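You operate a simulated robot arm through the tools that you are given. There is no shell and no other tool.

You are at the controls of a simulated robot arm. One attempt, no reset.

JOB
Switch the winder off, put the wound blue shuttle on the bench and shut the guard again. Where these are worked on the way, their far stop is far enough and under half their travel is too little: clear guard.

It is judged by the outcome, as a careful person would: the job done as asked, and still so three seconds after it is handed in. It fails if anything else is knocked over, pushed out of place, dropped, spilled or broken.

ROBOT AND FRAMES
A 6-joint arm with a four-finger gripper, fixed in place. Base frame: the origin is at the foot of the arm, x ahead of it, y to its left, z up; the work surface is at about z = 0.86. Readings come in m, degrees, newtons and seconds.
With the tool pointing down near the work surface it reaches from about 0.24 to 0.68 m from the base axis. Its first joint turns from -166.0 to 166.0 degrees. Payload 3.43 kg.
The TCP is the grasp point between the finger pads, 0.03 m short of the fingertips. In the tool frame z runs along the fingers and y along their closing line. The gripper opens to 0.12 m. The gripper's body begins 0.085 m behind the TCP.
Orientation is told as [roll, pitch, yaw] about the base's x, y, z axes, in that order, counted from this pose: with the fingers straight down and closing along the base's y, the tool's x points along the base's -x, its y along +y and its z along -z.

CONTROLS
- The arm moves only by the tool nudge_tool. Its argument "series" is text: rows parted by semicolons, each of 7 numbers parted by spaces: the shift along the tool's x, y, z in m, then the turn, a rotation vector about the tool's x, y, z in degrees, then the opening, from 0 (shut) to 1 (fully open). In form: dx dy dz ax ay az grip; .... A call has 1 to 20 rows; each row shifts and turns the commanded pose from where the row before left it, along the tool's axes as they then stand. Each row takes 0.2 s and may step no farther than 0.05 m and 8.6 degrees from the row before; otherwise, or with a gripper value out of range, the whole call is refused. Where a pose cannot be reached the arm comes as near as it can. A force on the tool above 40 N (or 10 N above the force at the start of the call, whichever is more), or a blocked arm, ends the call early, and 0.2 s more pass. The fingers move at their own pace and stop on an object; they squeeze with about 42 N. The grip force told is the motor's: it shows also when the fingers shut on nothing. Time passes only in rows, and 0.2 s behind the last, so rows that do not move let the fingers close. The reply holds the time, the measured pose of the TCP, the force on the tool along the base axes, the opening and the grip force, in the units named above and with some noise, with the torque about the TCP (base axes, N m) and any sound that the robot's microphone picked up.
- Cameras (640 x 400 px; columns grow to the right, rows downward): "scene" is fixed at [0.221, 0.4998, 1.6065]; the picture's right is [-0.78, -0.62, 0.00], its down [-0.59, 0.73, -0.34] and it looks along [0.21, -0.27, -0.94] (base axes); focal length 214 px, centre (320, 200). "wrist" rides on the gripper at [0.071, -0.017, -0.12] in the tool frame; the picture's right is [0.23, 0.97, 0.00], its down [-0.81, 0.19, -0.55] and it looks along [-0.54, 0.13, 0.83] (tool axes); focal length 275 px, centre (320, 200). There is no depth. A picture from a camera that has moved, and an enlarged one, comes with that camera's place and axes in the base frame and with its lens.
- snapshot(camera): a new picture of that camera. It takes no simulated time.
- move_column(by): slides the trunk up (or, below 0, down) by that many m; the arm rides with it, the base frame stays. It gives what a move gives, with no picture.
- enlarge(camera, box): a new picture of the part [left, top, right, bottom] of that camera's present view, enlarged. It takes no simulated time.
- sign_off(): hands the job in; it is judged then, once.

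Places have to be worked out from the pictures, the camera data and where the tool is seen. Open the gripper and draw the arm clear of the work before you hand the job in, unless the task says otherwise.

The tools are called after "Call:" as a command line: name --argument value ..., lists and objects as JSON in quotes. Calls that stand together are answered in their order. nudge_tool: Moves the arm, as the interface text tells. Its arguments: {"type":"object","properties":{"series":{"type":"string"}},"required":["series"]} The other tools are called the same way: move_column (by) slides the trunk up or down; snapshot (camera) takes a picture; enlarge (camera, box) takes an enlarged picture of a part of a camera's view; sign_off () hands the job in.

At the start:

```text
t: 0.0
tool_pos: [0.512, 0.1095, 1.1985]
tcp_rot: [0.0, -0.1, 0.0]
force: [-1.2, -0.4, 0.1]
torque: [0.0, -0.01, -0.01]
width: 0.1199
finger_force: 0.1
trunk travel left (down, up): [-0.25, 0.19]
```

scene: 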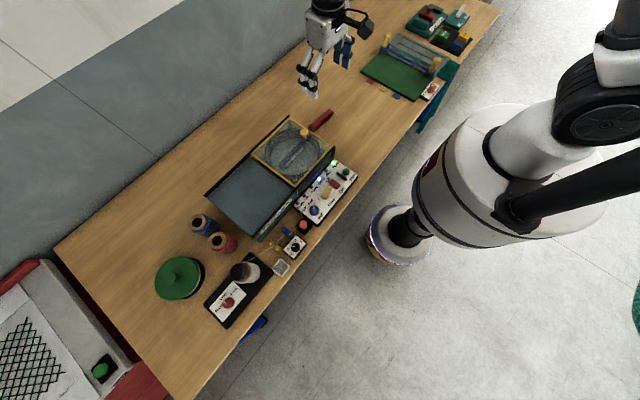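
wrist: 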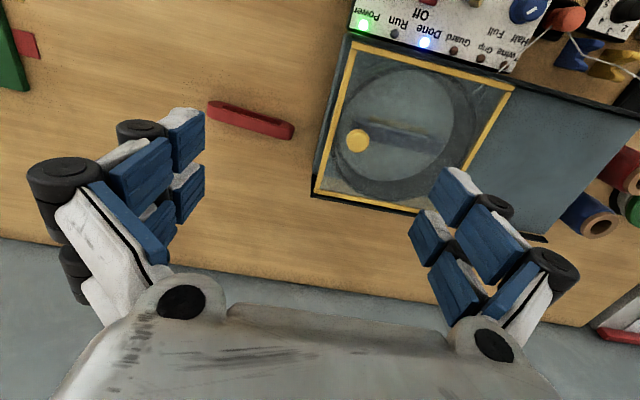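

I start by looking closely at the winder in both cameras before moving anything.

Call:
enlarge --camera "scene" --box '[200, 90, 370, 250]'

Call:
enlarge --camera "wrist" --box '[300, 0, 640, 240]'

Call:
enlarge --camera "scene" --box '[280, 150, 370, 220]'

```text
2.50 times, centred on (285, 170) of scene
camera zoom: at [0.221, 0.4998, 1.6065], right [-0.78, -0.62, 0.0], down [-0.59, 0.73, -0.34], along [0.21, -0.27, -0.94], focal length 536 px, centre (408, 275)
```

zoom: 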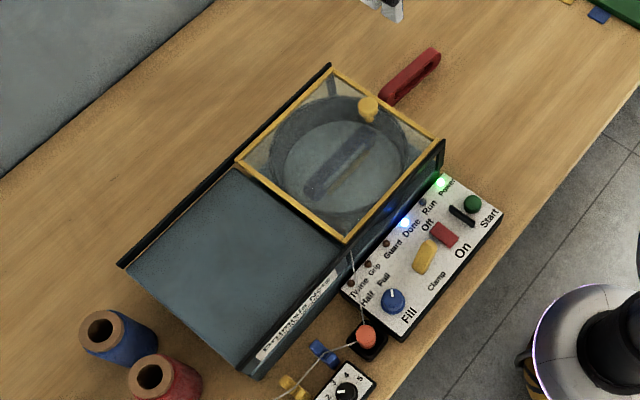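

```text
1.67 times, centred on (470, 120) of wrist
camera zoom: at [0.4418, 0.0929, 1.3185], right [-0.23, 0.97, 0.0], down [0.81, 0.19, 0.55], along [0.54, 0.13, -0.83], focal length 459 px, centre (70, 333)
```

zoom: 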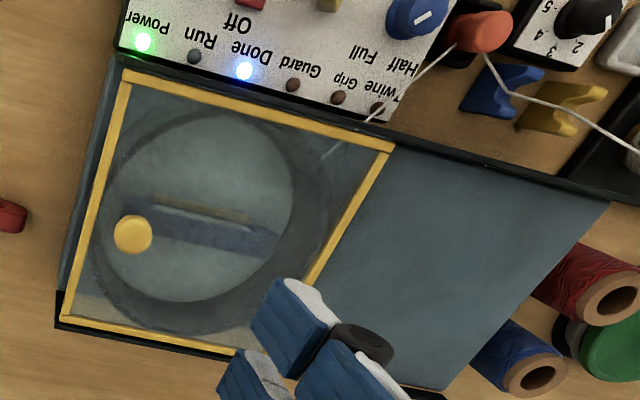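

```text
5.71 times, centred on (325, 185) of scene
camera zoom: at [0.221, 0.4998, 1.6065], right [-0.78, -0.62, 0.0], down [-0.59, 0.73, -0.34], along [0.21, -0.27, -0.94], focal length 1226 px, centre (291, 286)
```

zoom: 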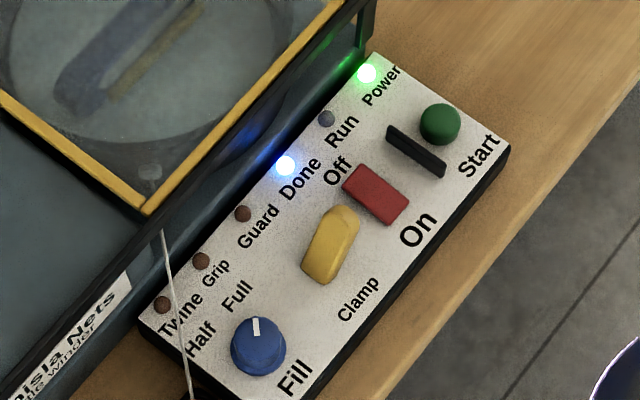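

The winder is roughly axis-aligned: the clear guard (yellow frame) spans x≈0.458–0.655, y≈0.135–0.335 at z≈0.965. Its yellow knob is near (0.556, 0.168, 0.995), and the control panel sits on the robot's side around (0.37, 0.23). I move the wrist camera back and left, staying high, to see the panel closely.

Call:
nudge_tool --series "0.0324 0.028 0.01 0 0 0 1; 0.0324 0.028 0.01 0 0 0 1; 0.0324 0.028 0.01 0 0 0 1; 0.0324 0.028 0.01 0 0 0 1; 0.0324 0.028 0.01 0 0 0 1"

Call:
snapshot --camera "wrist"

Call:
enlarge --camera "wrist" --box '[200, 0, 440, 150]'

```text
t: 1.2
tool_pos: [0.3495, 0.251, 1.1486]
tcp_rot: [0.0, 0.0, 0.0]
force: [0.2, -0.4, -1.0]
torque: [-0.03, -0.02, -0.01]
width: 0.12
finger_force: 0.1
trunk travel left (down, up): [-0.25, 0.19]
```

```text
taken
camera wrist: at [0.279, 0.2342, 1.2683], right [-0.23, 0.97, 0.0], down [0.81, 0.19, 0.55], along [0.54, 0.13, -0.83], focal length 275 px, centre (320, 200)
```

wrist: 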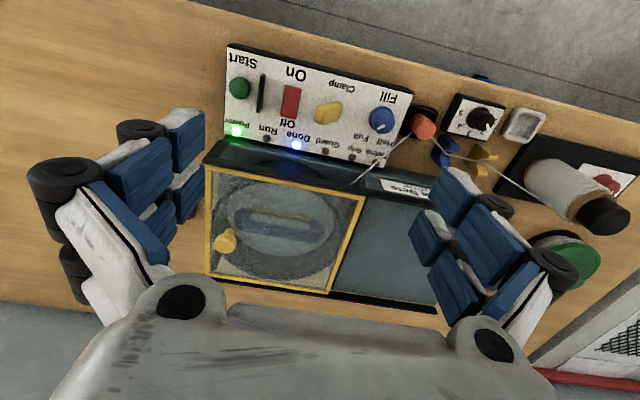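

```text
2.67 times, centred on (320, 75) of wrist
camera zoom: at [0.279, 0.2342, 1.2683], right [-0.23, 0.97, 0.0], down [0.81, 0.19, 0.55], along [0.54, 0.13, -0.83], focal length 734 px, centre (320, 533)
```

zoom: 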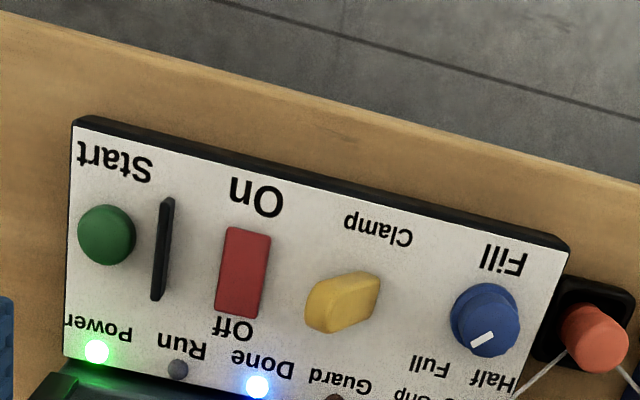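

The panel is nearly flat at z≈0.89. The red On/Off rocker is near (0.377, 0.220, 0.90), with Off toward +x, and the yellow Clamp knob is near (0.376, 0.269, 0.91). I drop closer to see how they are shaped.

Call:
nudge_tool --series "0.0167 -0.0137 0.033 0 0 0 1; 0.0167 -0.0137 0.033 0 0 0 1; 0.0167 -0.0137 0.033 0 0 0 1"

Call:
snapshot --camera "wrist"

Call:
enlarge --camera "wrist" --box '[220, 100, 460, 250]'

```text
t: 2.0
tool_pos: [0.3003, 0.2104, 1.0496]
tcp_rot: [0.0, 0.0, 0.0]
force: [-0.6, 0.3, -0.6]
torque: [0.01, -0.01, 0.02]
width: 0.1199
finger_force: 0.1
trunk travel left (down, up): [-0.25, 0.19]
```

```text
taken
camera wrist: at [0.2301, 0.1935, 1.1692], right [-0.23, 0.97, 0.0], down [0.81, 0.19, 0.55], along [0.54, 0.13, -0.83], focal length 275 px, centre (320, 200)
```

wrist: 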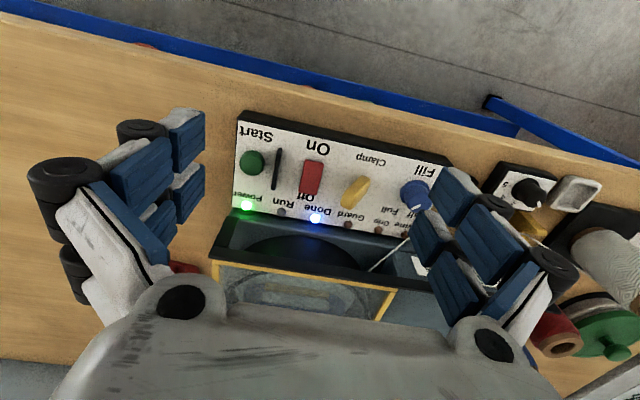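

```text
2.67 times, centred on (340, 175) of wrist
camera zoom: at [0.2301, 0.1935, 1.1692], right [-0.23, 0.97, 0.0], down [0.81, 0.19, 0.55], along [0.54, 0.13, -0.83], focal length 734 px, centre (267, 267)
```

zoom: 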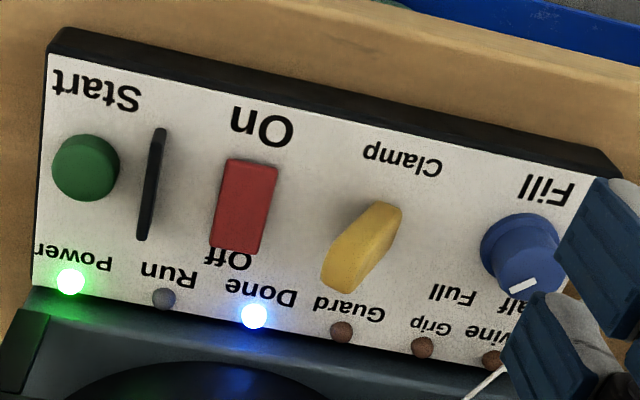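

Triangulating the rocker ends gives On at (0.360, z 0.895) and Off at (0.397, z 0.906), so the Off end (+x) is raised and the switch is on. I shut the fingers and hover over the Off end at about (0.393, 0.220), tips at z≈0.93.

Call:
nudge_tool --series "0 0 0 0 0 0 0; 0 0 0 0 0 0 0; 0 0 0 0 0 0 0; 0 0 0 0 0 0 0; 0 0 0 0 0 0 0; -0.0232 0.0024 0.0224 0 0 0 0; -0.0232 0.0024 0.0224 0 0 0 0; -0.0232 0.0024 0.0224 0 0 0 0; -0.0231 0.0024 0.0224 0 0 0 0; 0 0 0 0 0 0 0"

Call:
snapshot --camera "wrist"

Call:
enlarge --camera "scene" --box '[270, 140, 390, 220]'

```text
t: 4.2
tool_pos: [0.3939, 0.2171, 0.9585]
tcp_rot: [0.1, 0.0, 0.0]
force: [0.3, -0.8, 0.5]
torque: [0.01, -0.04, 0.02]
width: 0.0001
finger_force: 32.8
trunk travel left (down, up): [-0.25, 0.19]
```

```text
taken
camera wrist: at [0.3224, 0.2006, 1.0786], right [-0.23, 0.97, 0.0], down [0.81, 0.19, 0.55], along [0.54, 0.13, -0.83], focal length 275 px, centre (320, 200)
```

wrist: 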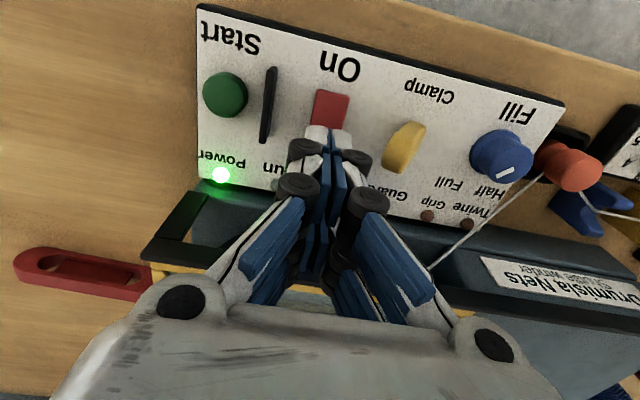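

```text
5.00 times, centred on (330, 180) of scene
camera zoom: at [0.221, 0.4998, 1.6065], right [-0.78, -0.62, 0.0], down [-0.59, 0.73, -0.34], along [0.21, -0.27, -0.94], focal length 1072 px, centre (270, 300)
```

zoom: 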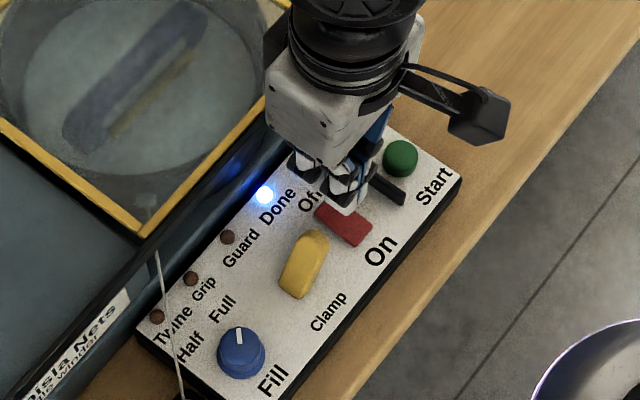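

The shut tips sit right over the Off end, in line with the rocker at y≈0.217. I lower in small steps to press it.

Call:
nudge_tool --series "0 0 0.01 0 0 0 0; 0 0 0.008 0 0 0 0; 0 0 0.005 0 0 0 0; 0 0 0.004 0 0 0 0; 0 0 0.004 0 0 0 0; 0 0 0 0 0 0 0"

Call:
enlarge --camera "scene" --box '[270, 140, 390, 220]'

```text
t: 5.6
tool_pos: [0.3925, 0.2172, 0.9285]
tcp_rot: [-0.1, 0.0, 0.0]
force: [-0.3, 0.6, 0.2]
torque: [0.0, 0.01, 0.05]
width: 0.0061
finger_force: 33.0
trunk travel left (down, up): [-0.25, 0.19]
```

```text
5.00 times, centred on (330, 180) of scene
camera zoom: at [0.221, 0.4998, 1.6065], right [-0.78, -0.62, 0.0], down [-0.59, 0.73, -0.34], along [0.21, -0.27, -0.94], focal length 1072 px, centre (270, 300)
```

zoom: 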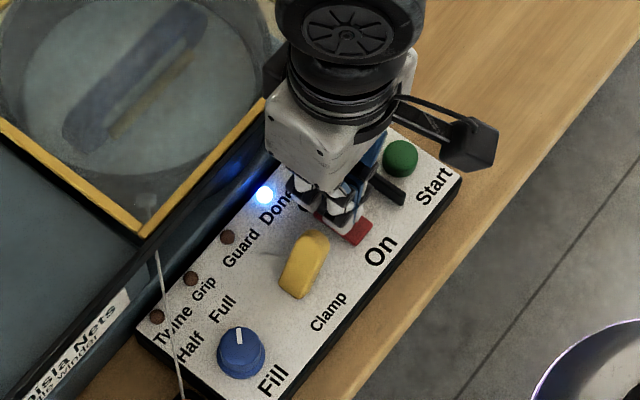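

The force is low but the fingers read 6 mm apart, so I check the wrist view before pressing further.

Call:
enlarge --camera "wrist" --box '[200, 60, 440, 210]'

Call:
snapshot --camera "scene"

```text
2.67 times, centred on (320, 135) of wrist
camera zoom: at [0.3219, 0.2018, 1.0487], right [-0.23, 0.97, 0.0], down [0.81, 0.19, 0.55], along [0.54, 0.13, -0.83], focal length 734 px, centre (320, 373)
```

zoom: 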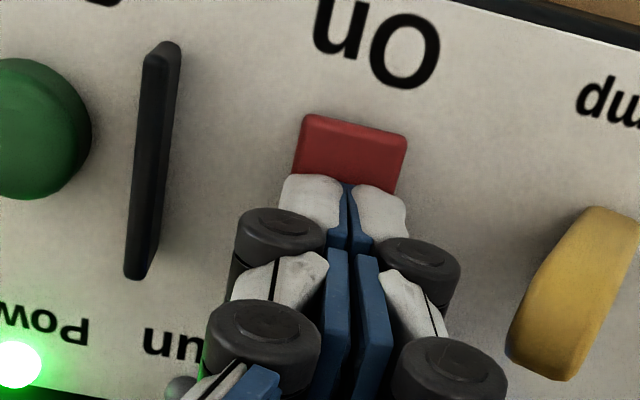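

```text
taken
```

scene: 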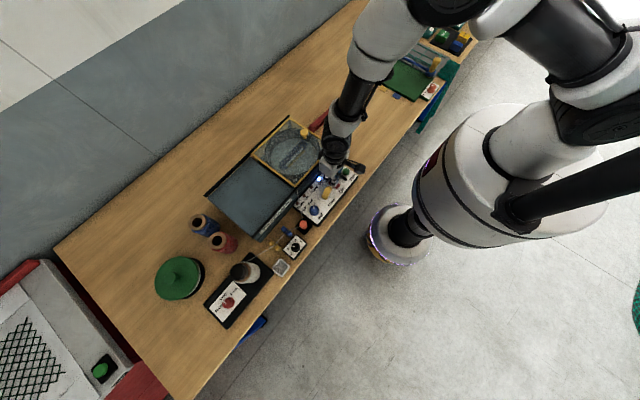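

The tips rest on the rocker's Off end, only slightly splayed, and the lights are still on. I press on a few millimetres more.

Call:
nudge_tool --series "0 0 0.003 0 0 0 0; 0 0 0.003 0 0 0 0; 0 0 0.003 0 0 0 0; 0 0 0 0 0 0 0"

Call:
enlarge --camera "wrist" --box '[200, 60, 440, 210]'

Call:
enlarge --camera "scene" --box '[270, 140, 390, 220]'

```text
t: 6.2
tool_pos: [0.3924, 0.2182, 0.9279]
tcp_rot: [0.1, 0.0, 0.0]
force: [-6.7, -1.7, 26.1]
torque: [-0.07, 0.61, -0.05]
width: 0.0057
finger_force: 33.8
trunk travel left (down, up): [-0.25, 0.19]
stopped in row 2: the force on the tool passed its limit at 48 N (the readings are from after the stop); the commanded pose is now the measured one
```

```text
2.67 times, centred on (320, 135) of wrist
camera zoom: at [0.3216, 0.2016, 1.0481], right [-0.23, 0.97, 0.0], down [0.81, 0.19, 0.55], along [0.54, 0.13, -0.83], focal length 734 px, centre (320, 373)
```

zoom: 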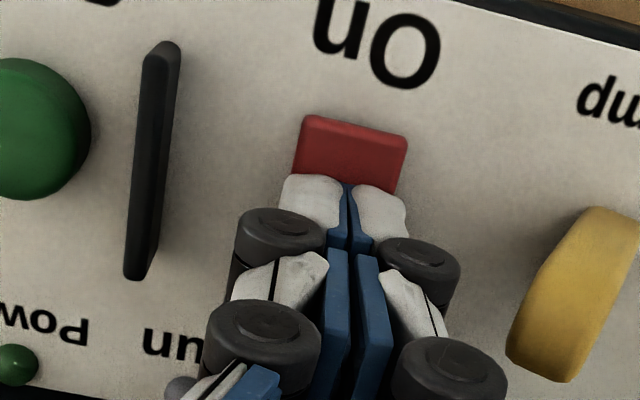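

```text
5.00 times, centred on (330, 180) of scene
camera zoom: at [0.221, 0.4998, 1.6065], right [-0.78, -0.62, 0.0], down [-0.59, 0.73, -0.34], along [0.21, -0.27, -0.94], focal length 1072 px, centre (270, 300)
```

zoom: 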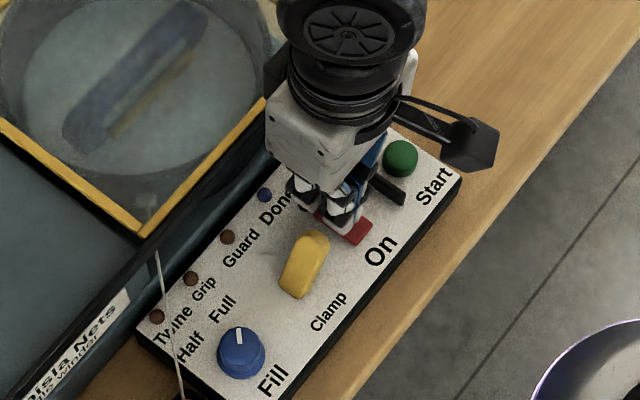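

All the panel lights went out, so the winder is off. I lift straight up and confirm it stays off.

Call:
nudge_tool --series "0 0 -0.005 0 0 0 0; 0 0 -0.03 0 0 0 0; 0 0 -0.045 0 0 0 0; 0.02 0 -0.04 0 0 0 0.3; 0.02 0 -0.04 0 0 0 0.3"

Call:
snapshot --camera "wrist"

Call:
enlarge --camera "wrist" --box '[200, 60, 440, 210]'

```text
t: 7.4
tool_pos: [0.3531, 0.2186, 1.0853]
tcp_rot: [0.0, -0.2, -0.2]
force: [-0.6, -0.7, 0.1]
torque: [0.0, -0.04, 0.02]
width: 0.0357
finger_force: 0.1
trunk travel left (down, up): [-0.25, 0.19]
```

```text
taken
camera wrist: at [0.2814, 0.2014, 1.2056], right [-0.23, 0.97, 0.0], down [0.81, 0.19, 0.56], along [0.54, 0.13, -0.83], focal length 275 px, centre (320, 200)
```

wrist: 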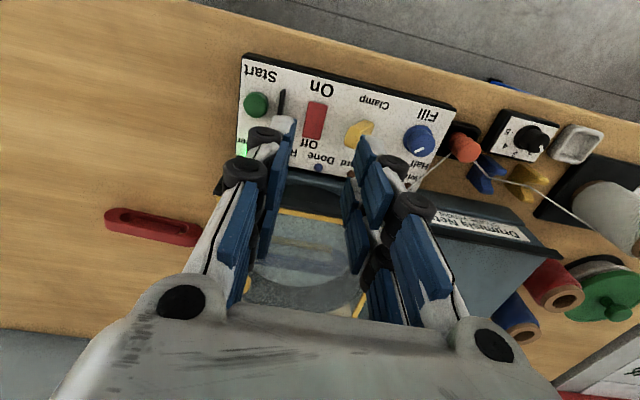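

```text
2.67 times, centred on (320, 135) of wrist
camera zoom: at [0.2814, 0.2014, 1.2056], right [-0.23, 0.97, 0.0], down [0.81, 0.19, 0.56], along [0.54, 0.13, -0.83], focal length 734 px, centre (320, 373)
```

zoom: 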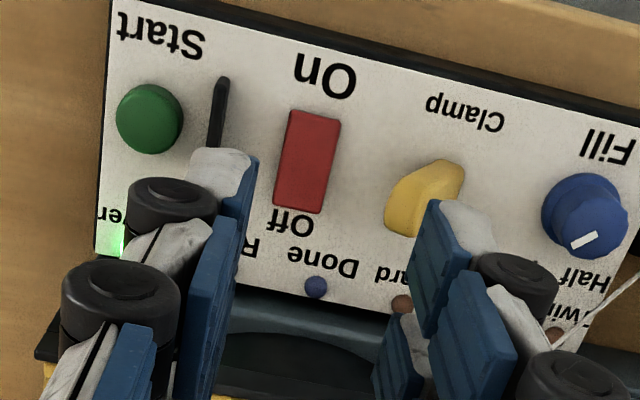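

The Power light seems to be glowing green again after release, so I look more closely at the rocker and lights.

Call:
enlarge --camera "scene" --box '[280, 150, 370, 220]'

Call:
nudge_tool --series "0.025 -0.02 0 0 0 0 0.6; 0.025 -0.02 0 0 0 0 1; 0 0 0 0 0 0 1; 0 0 0 0 0 0 1; 0 0 0 0 0 0 1"

Call:
snapshot --camera "wrist"

Call:
enlarge --camera "scene" --box '[280, 150, 370, 220]'

```text
5.71 times, centred on (325, 185) of scene
camera zoom: at [0.221, 0.4998, 1.6065], right [-0.78, -0.62, 0.0], down [-0.59, 0.73, -0.34], along [0.21, -0.27, -0.94], focal length 1226 px, centre (291, 286)
```

zoom: 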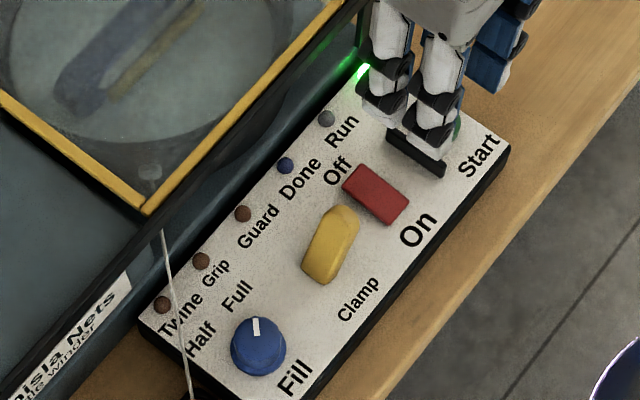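

```text
t: 8.6
tool_pos: [0.305, 0.179, 1.0848]
tcp_rot: [0.1, -0.2, 0.0]
force: [0.1, 0.1, 0.3]
torque: [0.0, -0.03, 0.0]
width: 0.1184
finger_force: 0.0
trunk travel left (down, up): [-0.25, 0.19]
```

```text
taken
camera wrist: at [0.2336, 0.1617, 1.2057], right [-0.23, 0.97, 0.0], down [0.81, 0.19, 0.56], along [0.54, 0.13, -0.83], focal length 275 px, centre (320, 200)
```

wrist: 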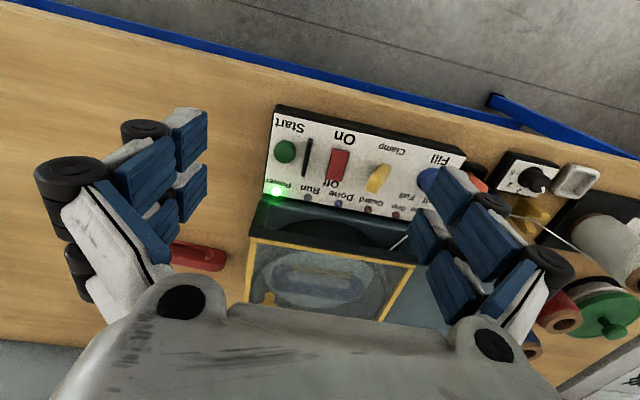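

```text
5.71 times, centred on (325, 185) of scene
camera zoom: at [0.221, 0.4998, 1.6065], right [-0.78, -0.62, 0.0], down [-0.59, 0.73, -0.34], along [0.21, -0.27, -0.94], focal length 1226 px, centre (291, 286)
```

zoom: 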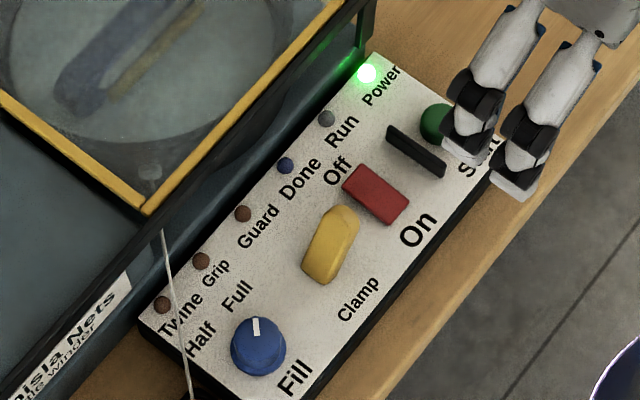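

The rocker sprang back to On: the flat fingertips were bearing too close to its pivot. I'll tilt the tool 15° so the tip face matches the Off slope and bears on the rocker's outer end, then press again.

Call:
nudge_tool --series "0 0 0 0 0 0 0; 0 0 0 0 0 0 0; 0 0 0 0 0 0 0; -0.0237 0.00975 0.0237 0 0 0 0; -0.0237 0.00975 0.0237 0 0 0 0; -0.0237 0.00975 0.0237 0 0 0 0; -0.0237 0.00975 0.0237 0 0 0 0; 0 0 0 0 7.5 0 0; 0 0 0 0 7.5 0 0; 0 0 0 0 0 0 0"

Call:
enlarge --camera "wrist" --box '[200, 60, 440, 210]'

```text
t: 10.8
tool_pos: [0.3992, 0.2178, 0.9915]
tcp_rot: [0.1, 15.0, -0.1]
force: [-0.2, 0.9, 0.4]
torque: [-0.04, -0.03, 0.01]
width: 0.0001
finger_force: 33.1
trunk travel left (down, up): [-0.25, 0.19]
```

```text
2.67 times, centred on (320, 135) of wrist
camera zoom: at [0.3615, 0.2007, 1.1264], right [-0.22, 0.97, 0.06], down [0.93, 0.19, 0.33], along [0.31, 0.13, -0.94], focal length 734 px, centre (320, 373)
```

zoom: 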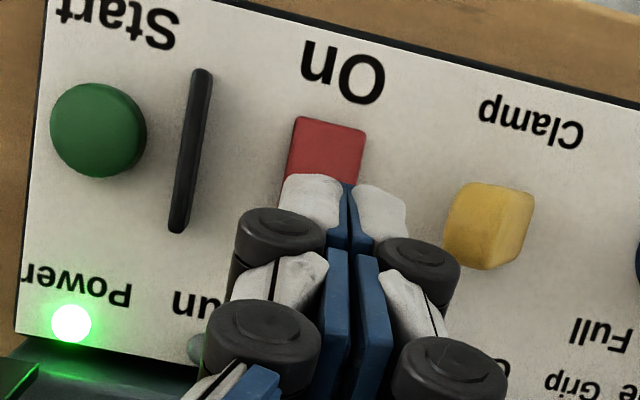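

The tilted tips line up with the rocker. I lower vertically onto its Off end, slowly over the last part.

Call:
nudge_tool --series "-0.00518 0 0.01932 0 0 0 0; -0.00518 0 0.01932 0 0 0 0; -0.00259 0 0.00966 0 0 0 0; -0.00104 0 0.00386 0 0 0 0; -0.00104 0 0.00386 0 0 0 0; -0.00104 0 0.00386 0 0 0 0; -0.00104 0 0.00386 0 0 0 0; 0 0 0 0 0 0 0"

Call:
enlarge --camera "wrist" --box '[200, 60, 440, 210]'

```text
t: 12.6
tool_pos: [0.3993, 0.2172, 0.9259]
tcp_rot: [0.2, 14.8, 0.0]
force: [-0.1, -1.8, 8.0]
torque: [-0.05, 0.01, -0.01]
width: 0.0059
finger_force: 33.1
trunk travel left (down, up): [-0.25, 0.19]
```

```text
2.67 times, centred on (320, 135) of wrist
camera zoom: at [0.3613, 0.2014, 1.0605], right [-0.22, 0.97, 0.06], down [0.93, 0.19, 0.33], along [0.31, 0.13, -0.94], focal length 734 px, centre (320, 373)
```

zoom: 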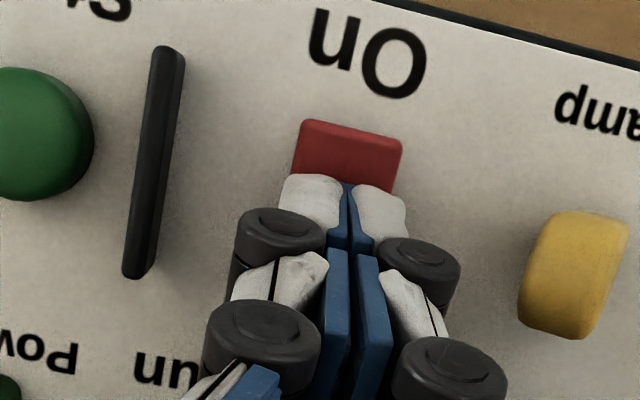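

The Power light is out at only 8 N, and I have more travel this time. I press on until it bottoms out.

Call:
nudge_tool --series "-0.00078 0 0.0029 0 0 0 0; -0.00078 0 0.0029 0 0 0 0; 0 0 0 0 0 0 0; -0.00052 0 0.00193 0 0 0 0; 0 0 0 0 0 0 0"

Call:
enlarge --camera "wrist" --box '[200, 60, 440, 210]'

```text
t: 13.1
tool_pos: [0.3993, 0.2187, 0.9243]
tcp_rot: [0.2, 14.8, 0.0]
force: [-5.3, -3.1, 21.3]
torque: [-0.16, 0.22, 0.01]
width: 0.0058
finger_force: 33.6
trunk travel left (down, up): [-0.25, 0.19]
stopped in row 2: the force on the tool passed its limit at 46 N (the readings are from after the stop); the commanded pose is now the measured one
```

```text
2.67 times, centred on (320, 135) of wrist
camera zoom: at [0.3622, 0.2016, 1.0601], right [-0.22, 0.97, 0.06], down [0.93, 0.19, 0.33], along [0.31, 0.13, -0.94], focal length 734 px, centre (320, 373)
```

zoom: 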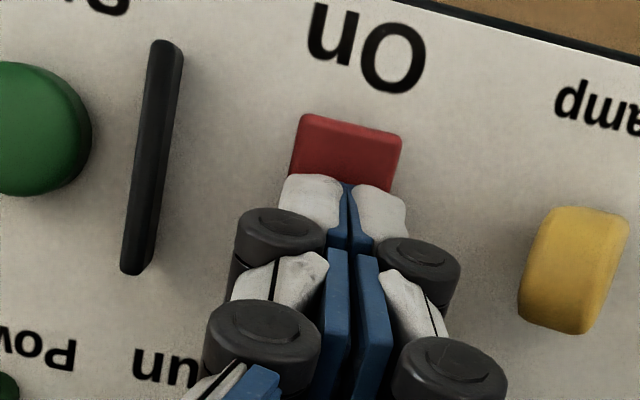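

It bottomed at 46 N. I back off straight up a little and check whether the switch holds.

Call:
nudge_tool --series "0.00259 0 -0.00966 0 0 0 0; 0.00518 0 -0.01932 0 0 0 0; 0 0 0 0 0 0 0"

Call:
snapshot --camera "wrist"

Call:
enlarge --camera "wrist" --box '[200, 60, 440, 210]'

```text
t: 13.9
tool_pos: [0.4003, 0.2194, 0.9535]
tcp_rot: [0.3, 14.9, 0.0]
force: [0.4, 0.3, -0.2]
torque: [0.01, -0.01, -0.03]
width: 0.0
finger_force: 33.2
trunk travel left (down, up): [-0.25, 0.19]
```

```text
taken
camera wrist: at [0.3627, 0.2022, 1.0877], right [-0.22, 0.97, 0.06], down [0.93, 0.19, 0.33], along [0.31, 0.13, -0.94], focal length 275 px, centre (320, 200)
```

wrist: 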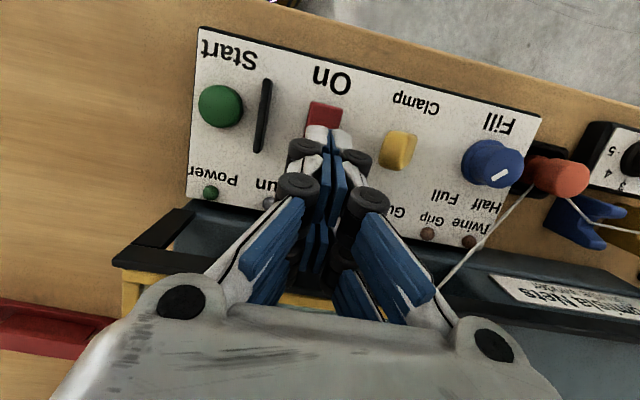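

```text
2.67 times, centred on (320, 135) of wrist
camera zoom: at [0.3627, 0.2022, 1.0877], right [-0.22, 0.97, 0.06], down [0.93, 0.19, 0.33], along [0.31, 0.13, -0.94], focal length 734 px, centre (320, 373)
```

zoom: 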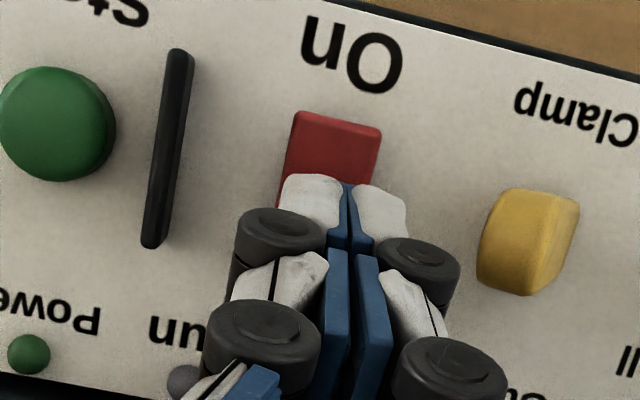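

Power stays dark now, so the switch is latched Off. I lift away, untilt and pitch the camera up for a side view of the guard, to learn whether it slides or hinges.

Call:
nudge_tool --series "0.01036 0 -0.03864 0 0 0 0; 0.01036 0 -0.03864 0 0 0 0; 0 0 0 0 -7.5 0 0; 0 0 0 0 -7.5 0 0; 0.035 0.01 -0.0335 0 0 0 0.2; 0.035 0.01 -0.0335 0 0 0 0.5; 0 0 0 0 -7.5 0 0.8; 0 0 0 0 -7.5 0 1; 0 0 0 0 -7.5 0 1; 0 0 0 0 -7.5 0 1; 0 0 0 0 0 0 1"

Call:
snapshot --camera "wrist"

Call:
enlarge --camera "scene" --box '[200, 100, 370, 240]'

```text
t: 16.3
tool_pos: [0.3302, 0.2385, 1.0992]
tcp_rot: [0.2, -30.3, -0.3]
force: [0.5, 0.7, 0.5]
torque: [-0.01, 0.06, 0.01]
width: 0.1078
finger_force: 0.1
trunk travel left (down, up): [-0.25, 0.19]
```

```text
taken
camera wrist: at [0.2086, 0.2212, 1.1683], right [-0.2, 0.97, -0.11], down [0.42, 0.19, 0.89], along [0.88, 0.13, -0.45], focal length 275 px, centre (320, 200)
```

wrist: 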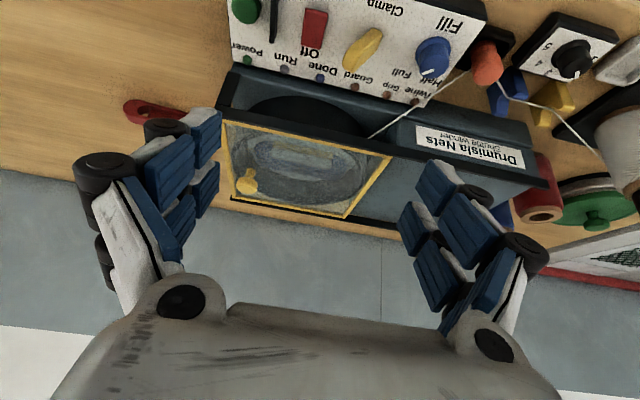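

```text
2.86 times, centred on (285, 170) of scene
camera zoom: at [0.221, 0.4998, 1.6065], right [-0.78, -0.62, 0.0], down [-0.59, 0.73, -0.34], along [0.21, -0.27, -0.94], focal length 613 px, centre (420, 286)
```

zoom: 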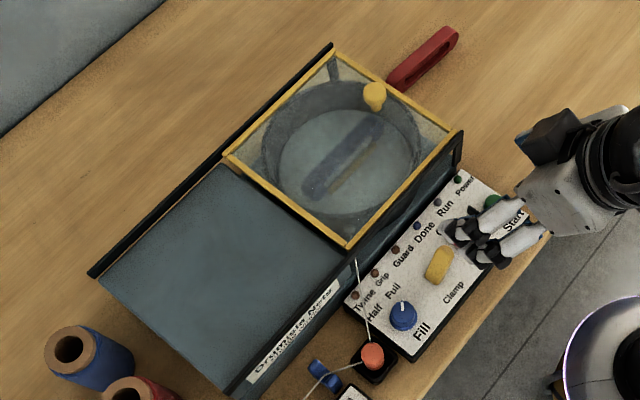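

The lights are all off. I zoom in on the guard and its rails in this side view.

Call:
enlarge --camera "wrist" --box '[200, 60, 440, 230]'

Call:
enlarge --camera "wrist" --box '[330, 80, 560, 240]'

Call:
enlarge --camera "scene" --box '[250, 110, 340, 190]'

```text
2.35 times, centred on (320, 145) of wrist
camera zoom: at [0.2086, 0.2212, 1.1683], right [-0.2, 0.97, -0.11], down [0.42, 0.19, 0.89], along [0.88, 0.13, -0.45], focal length 648 px, centre (320, 329)
```

zoom: 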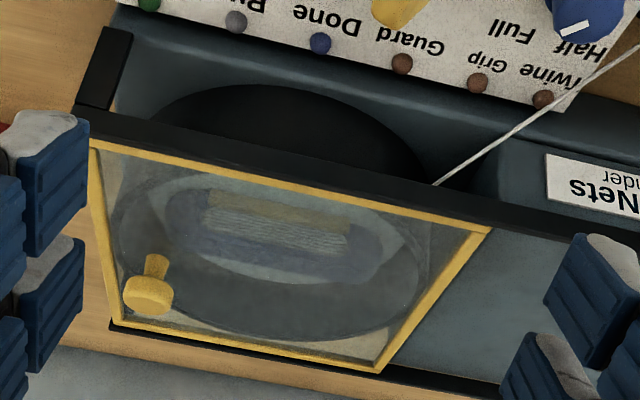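

```text
2.50 times, centred on (445, 160) of wrist
camera zoom: at [0.2086, 0.2212, 1.1683], right [-0.2, 0.97, -0.11], down [0.42, 0.19, 0.89], along [0.88, 0.13, -0.45], focal length 688 px, centre (8, 300)
```

zoom: 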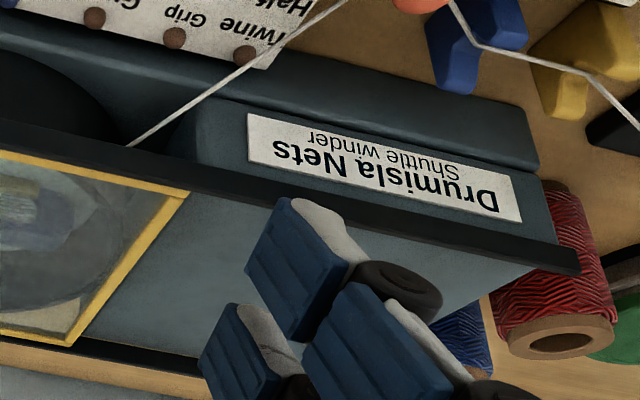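

```text
5.00 times, centred on (295, 150) of scene
camera zoom: at [0.221, 0.4998, 1.6065], right [-0.78, -0.62, 0.0], down [-0.59, 0.73, -0.34], along [0.21, -0.27, -0.94], focal length 1072 px, centre (445, 450)
```

zoom: 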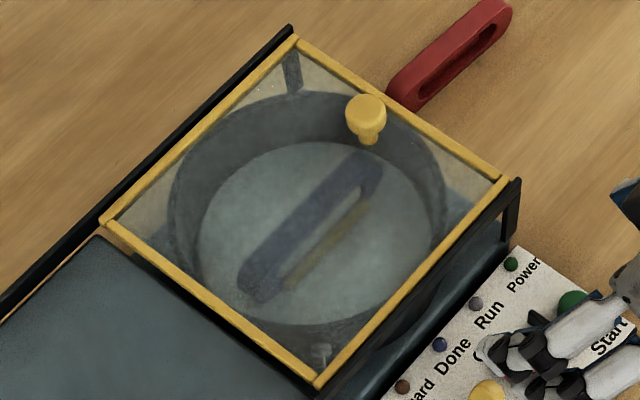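

The guard sits between two rails that run on over the closed panel, so it should slide toward +y. The shuttle lies in the drum with a yellowish jaw beside it, matching the yellow Clamp lever, so I look closely at that lever.

Call:
enlarge --camera "wrist" --box '[300, 0, 460, 100]'

Call:
enlarge --camera "scene" --box '[300, 165, 350, 205]'

Call:
enlarge --camera "wrist" --box '[225, 115, 385, 215]'

```text
4.00 times, centred on (380, 50) of wrist
camera zoom: at [0.2086, 0.2212, 1.1683], right [-0.2, 0.97, -0.11], down [0.42, 0.19, 0.89], along [0.88, 0.13, -0.45], focal length 1101 px, centre (80, 800)
```

zoom: 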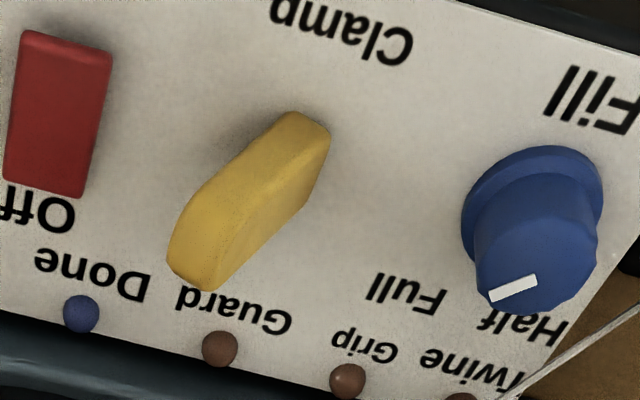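

```text
10.00 times, centred on (325, 185) of scene
camera zoom: at [0.221, 0.4998, 1.6065], right [-0.78, -0.62, 0.0], down [-0.59, 0.73, -0.34], along [0.21, -0.27, -0.94], focal length 2145 px, centre (270, 350)
```

zoom: 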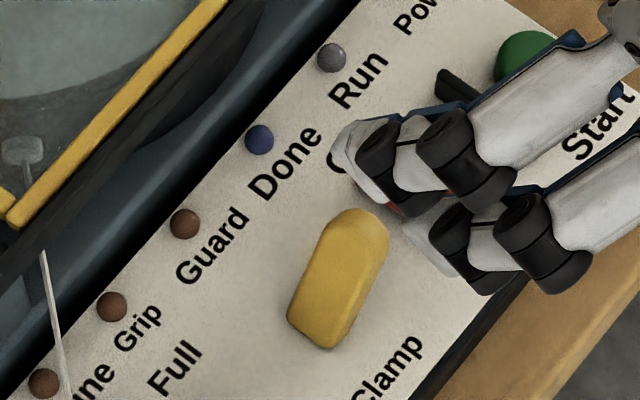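

```text
4.00 times, centred on (305, 165) of wrist
camera zoom: at [0.2086, 0.2212, 1.1683], right [-0.2, 0.97, -0.11], down [0.42, 0.19, 0.89], along [0.88, 0.13, -0.45], focal length 1101 px, centre (380, 340)
```

zoom: 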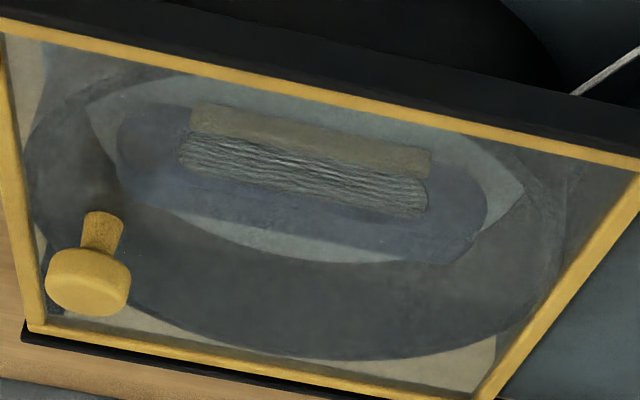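

The Clamp lever is a toggle with base ≈(0.372, 0.279, 0.887) and tip ≈(0.375, 0.257, 0.941), leaning toward −y. First I open the guard: I level the tool and go above its knob at about (0.557, 0.168), half open.

Call:
nudge_tool --series "0 0 0 0 7.5 0 0.5; 0 0 0 0 7.5 0 0.5; 0 0 0 0 7.5 0 0.5; 0 0 0 0 7.5 0 0.5; -0.0378 -0.01175 0.0067 0 0 0 0.5; -0.0378 -0.01175 0.0067 0 0 0 0.5; -0.0378 -0.01175 0.0067 0 0 0 0.5; -0.0378 -0.01175 0.0067 0 0 0 0.5; -0.0378 -0.01175 0.0067 0 0 0 0.5; -0.0378 -0.01175 0.0067 0 0 0 0.5; 0 0 0 0 0 0 0.5"

Call:
snapshot --camera "wrist"

Call:
enlarge --camera "scene" --box '[220, 90, 370, 210]'

```text
t: 18.7
tool_pos: [0.559, 0.1614, 1.0778]
tcp_rot: [-0.9, -4.4, -0.3]
force: [0.0, 1.0, -0.6]
torque: [0.01, 0.0, 0.02]
width: 0.06
finger_force: 0.1
out of reach, approached as far as the arm can: row 3
trunk travel left (down, up): [-0.25, 0.19]
```

```text
taken
camera wrist: at [0.4793, 0.1477, 1.1931], right [-0.22, 0.97, -0.03], down [0.77, 0.2, 0.61], along [0.6, 0.11, -0.79], focal length 275 px, centre (320, 200)
```

wrist: 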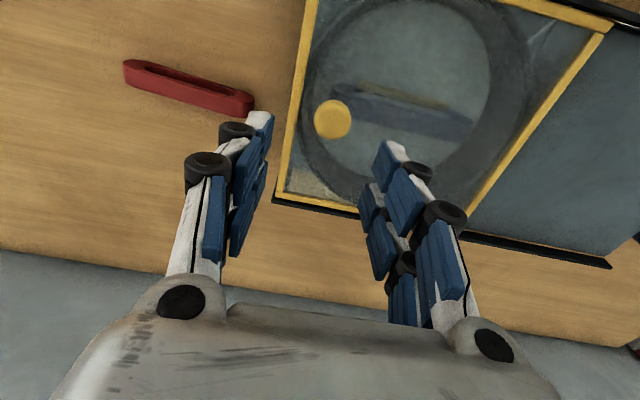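

```text
3.33 times, centred on (295, 150) of scene
camera zoom: at [0.221, 0.4998, 1.6065], right [-0.78, -0.62, 0.0], down [-0.59, 0.73, -0.34], along [0.21, -0.27, -0.94], focal length 715 px, centre (403, 367)
```

zoom: 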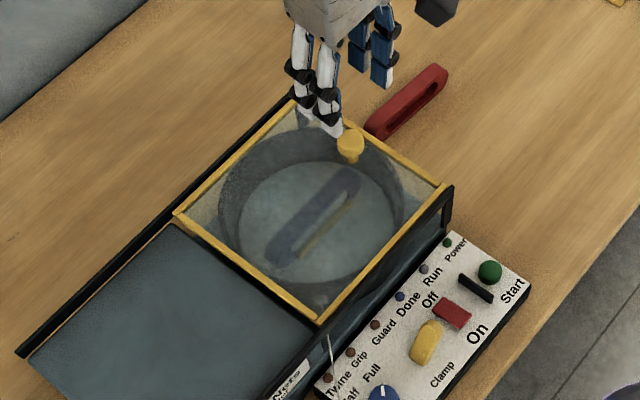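

The level-up ended slightly off (pitch −4.4°, roll −0.9°) and the TCP reads (0.559, 0.161, 1.078). I correct that and descend around the knob so the tips stop near z≈0.974, just above the guard pane.

Call:
nudge_tool --series "0 0 0 -0.9 4.4 -0.3 0.5; 0.001 0.003 0.02 0 0 0 0.5; 0.001 0.003 0.02 0 0 0 0.5; 0 0 0.015 0 0 0 0.5; 0 0 0 0 0 0 0.5"

Call:
snapshot --camera "wrist"

Call:
enlarge --camera "scene" --box '[250, 100, 350, 180]'

```text
t: 19.9
tool_pos: [0.5582, 0.167, 1.0243]
tcp_rot: [0.0, 0.0, 0.1]
force: [0.3, -0.7, 0.4]
torque: [0.01, -0.02, -0.02]
width: 0.06
finger_force: 0.0
trunk travel left (down, up): [-0.25, 0.19]
```

```text
taken
camera wrist: at [0.4872, 0.1506, 1.1434], right [-0.23, 0.97, 0.0], down [0.81, 0.19, 0.55], along [0.54, 0.13, -0.83], focal length 275 px, centre (320, 200)
```

wrist: 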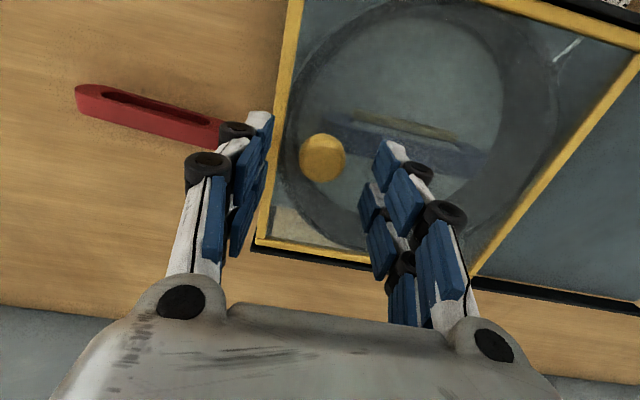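

```text
5.00 times, centred on (300, 140) of scene
camera zoom: at [0.221, 0.4998, 1.6065], right [-0.78, -0.62, 0.0], down [-0.59, 0.73, -0.34], along [0.21, -0.27, -0.94], focal length 1072 px, centre (420, 500)
```

zoom: 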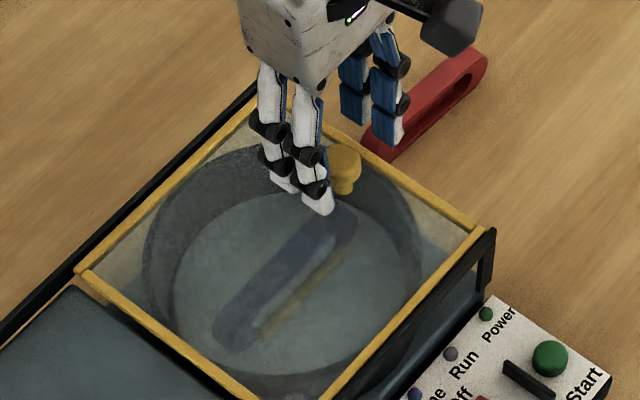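

The knob lies centred between the fingers at about (0.556, 0.168). I descend the last 2 cm and close on it.

Call:
nudge_tool --series "0.001 0.0005 0.011 0 0 0 0.5; 0.001 0.0005 0.01 0 0 0 0.5; 0 0 0 0 0 0 0; 0 0 0 0 0 0 0; 0 0 0 0 0 0 0; 0 0 0 0 0 0 0; 0 0 0 0 0 0 0"

Call:
snapshot --camera "wrist"

Call:
enlarge --camera "scene" --box '[250, 100, 350, 180]'

```text
t: 21.5
tool_pos: [0.5561, 0.1683, 1.0009]
tcp_rot: [-0.1, -0.1, -0.1]
force: [-0.3, -2.3, -2.9]
torque: [-0.03, -0.17, 0.01]
width: 0.0251
finger_force: 44.7
trunk travel left (down, up): [-0.25, 0.19]
```

```text
taken
camera wrist: at [0.485, 0.1518, 1.1223], right [-0.23, 0.97, 0.0], down [0.81, 0.19, 0.55], along [0.54, 0.13, -0.83], focal length 275 px, centre (320, 200)
```

wrist: 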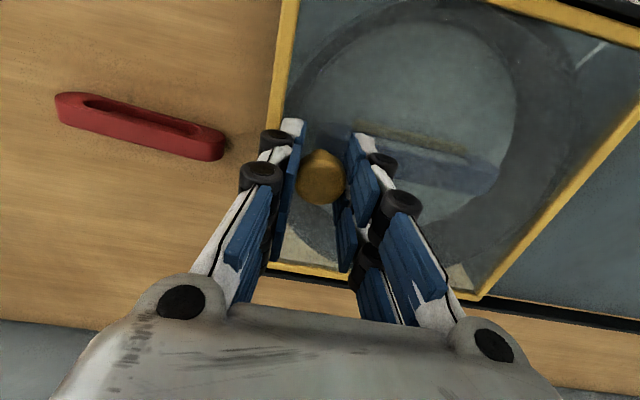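

```text
5.00 times, centred on (300, 140) of scene
camera zoom: at [0.221, 0.4998, 1.6065], right [-0.78, -0.62, 0.0], down [-0.59, 0.73, -0.34], along [0.21, -0.27, -0.94], focal length 1072 px, centre (420, 500)
```

zoom: 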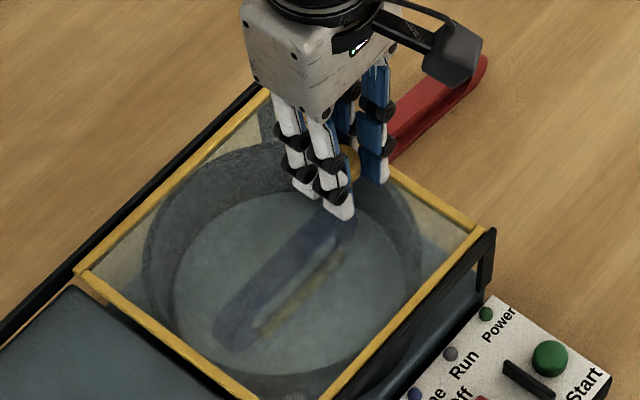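

Gripped: the fingers stopped on the 25 mm knob. I try a small slide toward +y and watch the force.

Call:
nudge_tool --series "0 0.005 0 0 0 0 0; 0 0.01 0 0 0 0 0; 0 0.01 0 0 0 0 0; 0 0 0 0 0 0 0"

Call:
enlarge --camera "scene" --box '[220, 90, 370, 210]'

```text
t: 22.5
tool_pos: [0.5558, 0.1949, 1.002]
tcp_rot: [0.0, 0.1, 0.0]
force: [1.7, 0.2, -7.4]
torque: [0.06, -0.07, 0.03]
width: 0.025
finger_force: 45.2
trunk travel left (down, up): [-0.25, 0.19]
```

```text
3.33 times, centred on (295, 150) of scene
camera zoom: at [0.221, 0.4998, 1.6065], right [-0.78, -0.62, 0.0], down [-0.59, 0.73, -0.34], along [0.21, -0.27, -0.94], focal length 715 px, centre (403, 367)
```

zoom: 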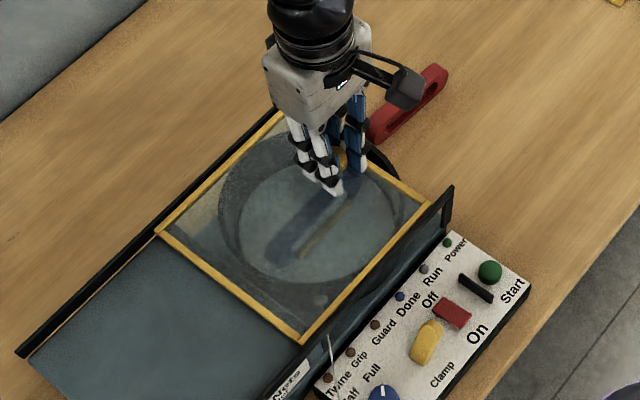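

The guard slides freely. I continue toward its far stop.

Call:
nudge_tool --series "0 0.02 0 0 0 0 0; 0 0.02 0 0 0 0 0; 0 0.02 0 0 0 0 0; 0 0.02 0 0 0 0 0; 0 0.02 0 0 0 0 0; 0 0.02 0 0 0 0 0; 0 0.02 0 0 0 0 0; 0 0 0 0 0 0 0"

Call:
enlarge --camera "scene" --box '[200, 90, 370, 230]'

```text
t: 24.3
tool_pos: [0.5553, 0.3339, 1.0014]
tcp_rot: [0.1, -0.1, -0.2]
force: [-0.2, -0.4, -5.9]
torque: [0.08, 0.01, 0.02]
width: 0.0247
finger_force: 44.8
trunk travel left (down, up): [-0.25, 0.19]
```

```text
2.86 times, centred on (285, 160) of scene
camera zoom: at [0.221, 0.4998, 1.6065], right [-0.78, -0.62, 0.0], down [-0.59, 0.73, -0.34], along [0.21, -0.27, -0.94], focal length 613 px, centre (420, 314)
```

zoom: 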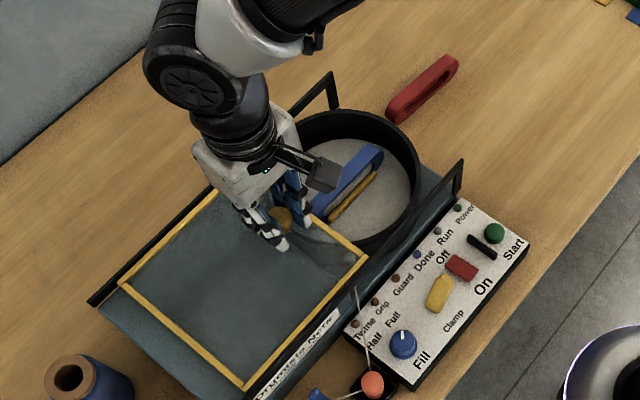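

The drum is mostly clear now. I push the last few centimetres to the stop in smaller steps.

Call:
nudge_tool --series "0 0.01 0 0 0 0 0; 0 0.01 0 0 0 0 0; 0 0.008 0 0 0 0 0; 0 0.006 0 0 0 0 0; 0 0 0 0 0 0 0"

Call:
enlarge --camera "scene" --box '[200, 90, 370, 230]'

```text
t: 25.5
tool_pos: [0.5552, 0.3684, 1.0018]
tcp_rot: [-0.1, 0.1, 0.0]
force: [-2.8, -1.8, -7.4]
torque: [0.07, -0.23, 0.01]
width: 0.0247
finger_force: 45.1
trunk travel left (down, up): [-0.25, 0.19]
```

```text
2.86 times, centred on (285, 160) of scene
camera zoom: at [0.221, 0.4998, 1.6065], right [-0.78, -0.62, 0.0], down [-0.59, 0.73, -0.34], along [0.21, -0.27, -0.94], focal length 613 px, centre (420, 314)
```

zoom: 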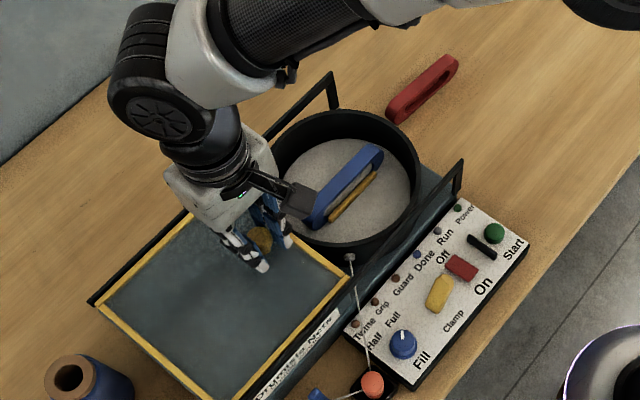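

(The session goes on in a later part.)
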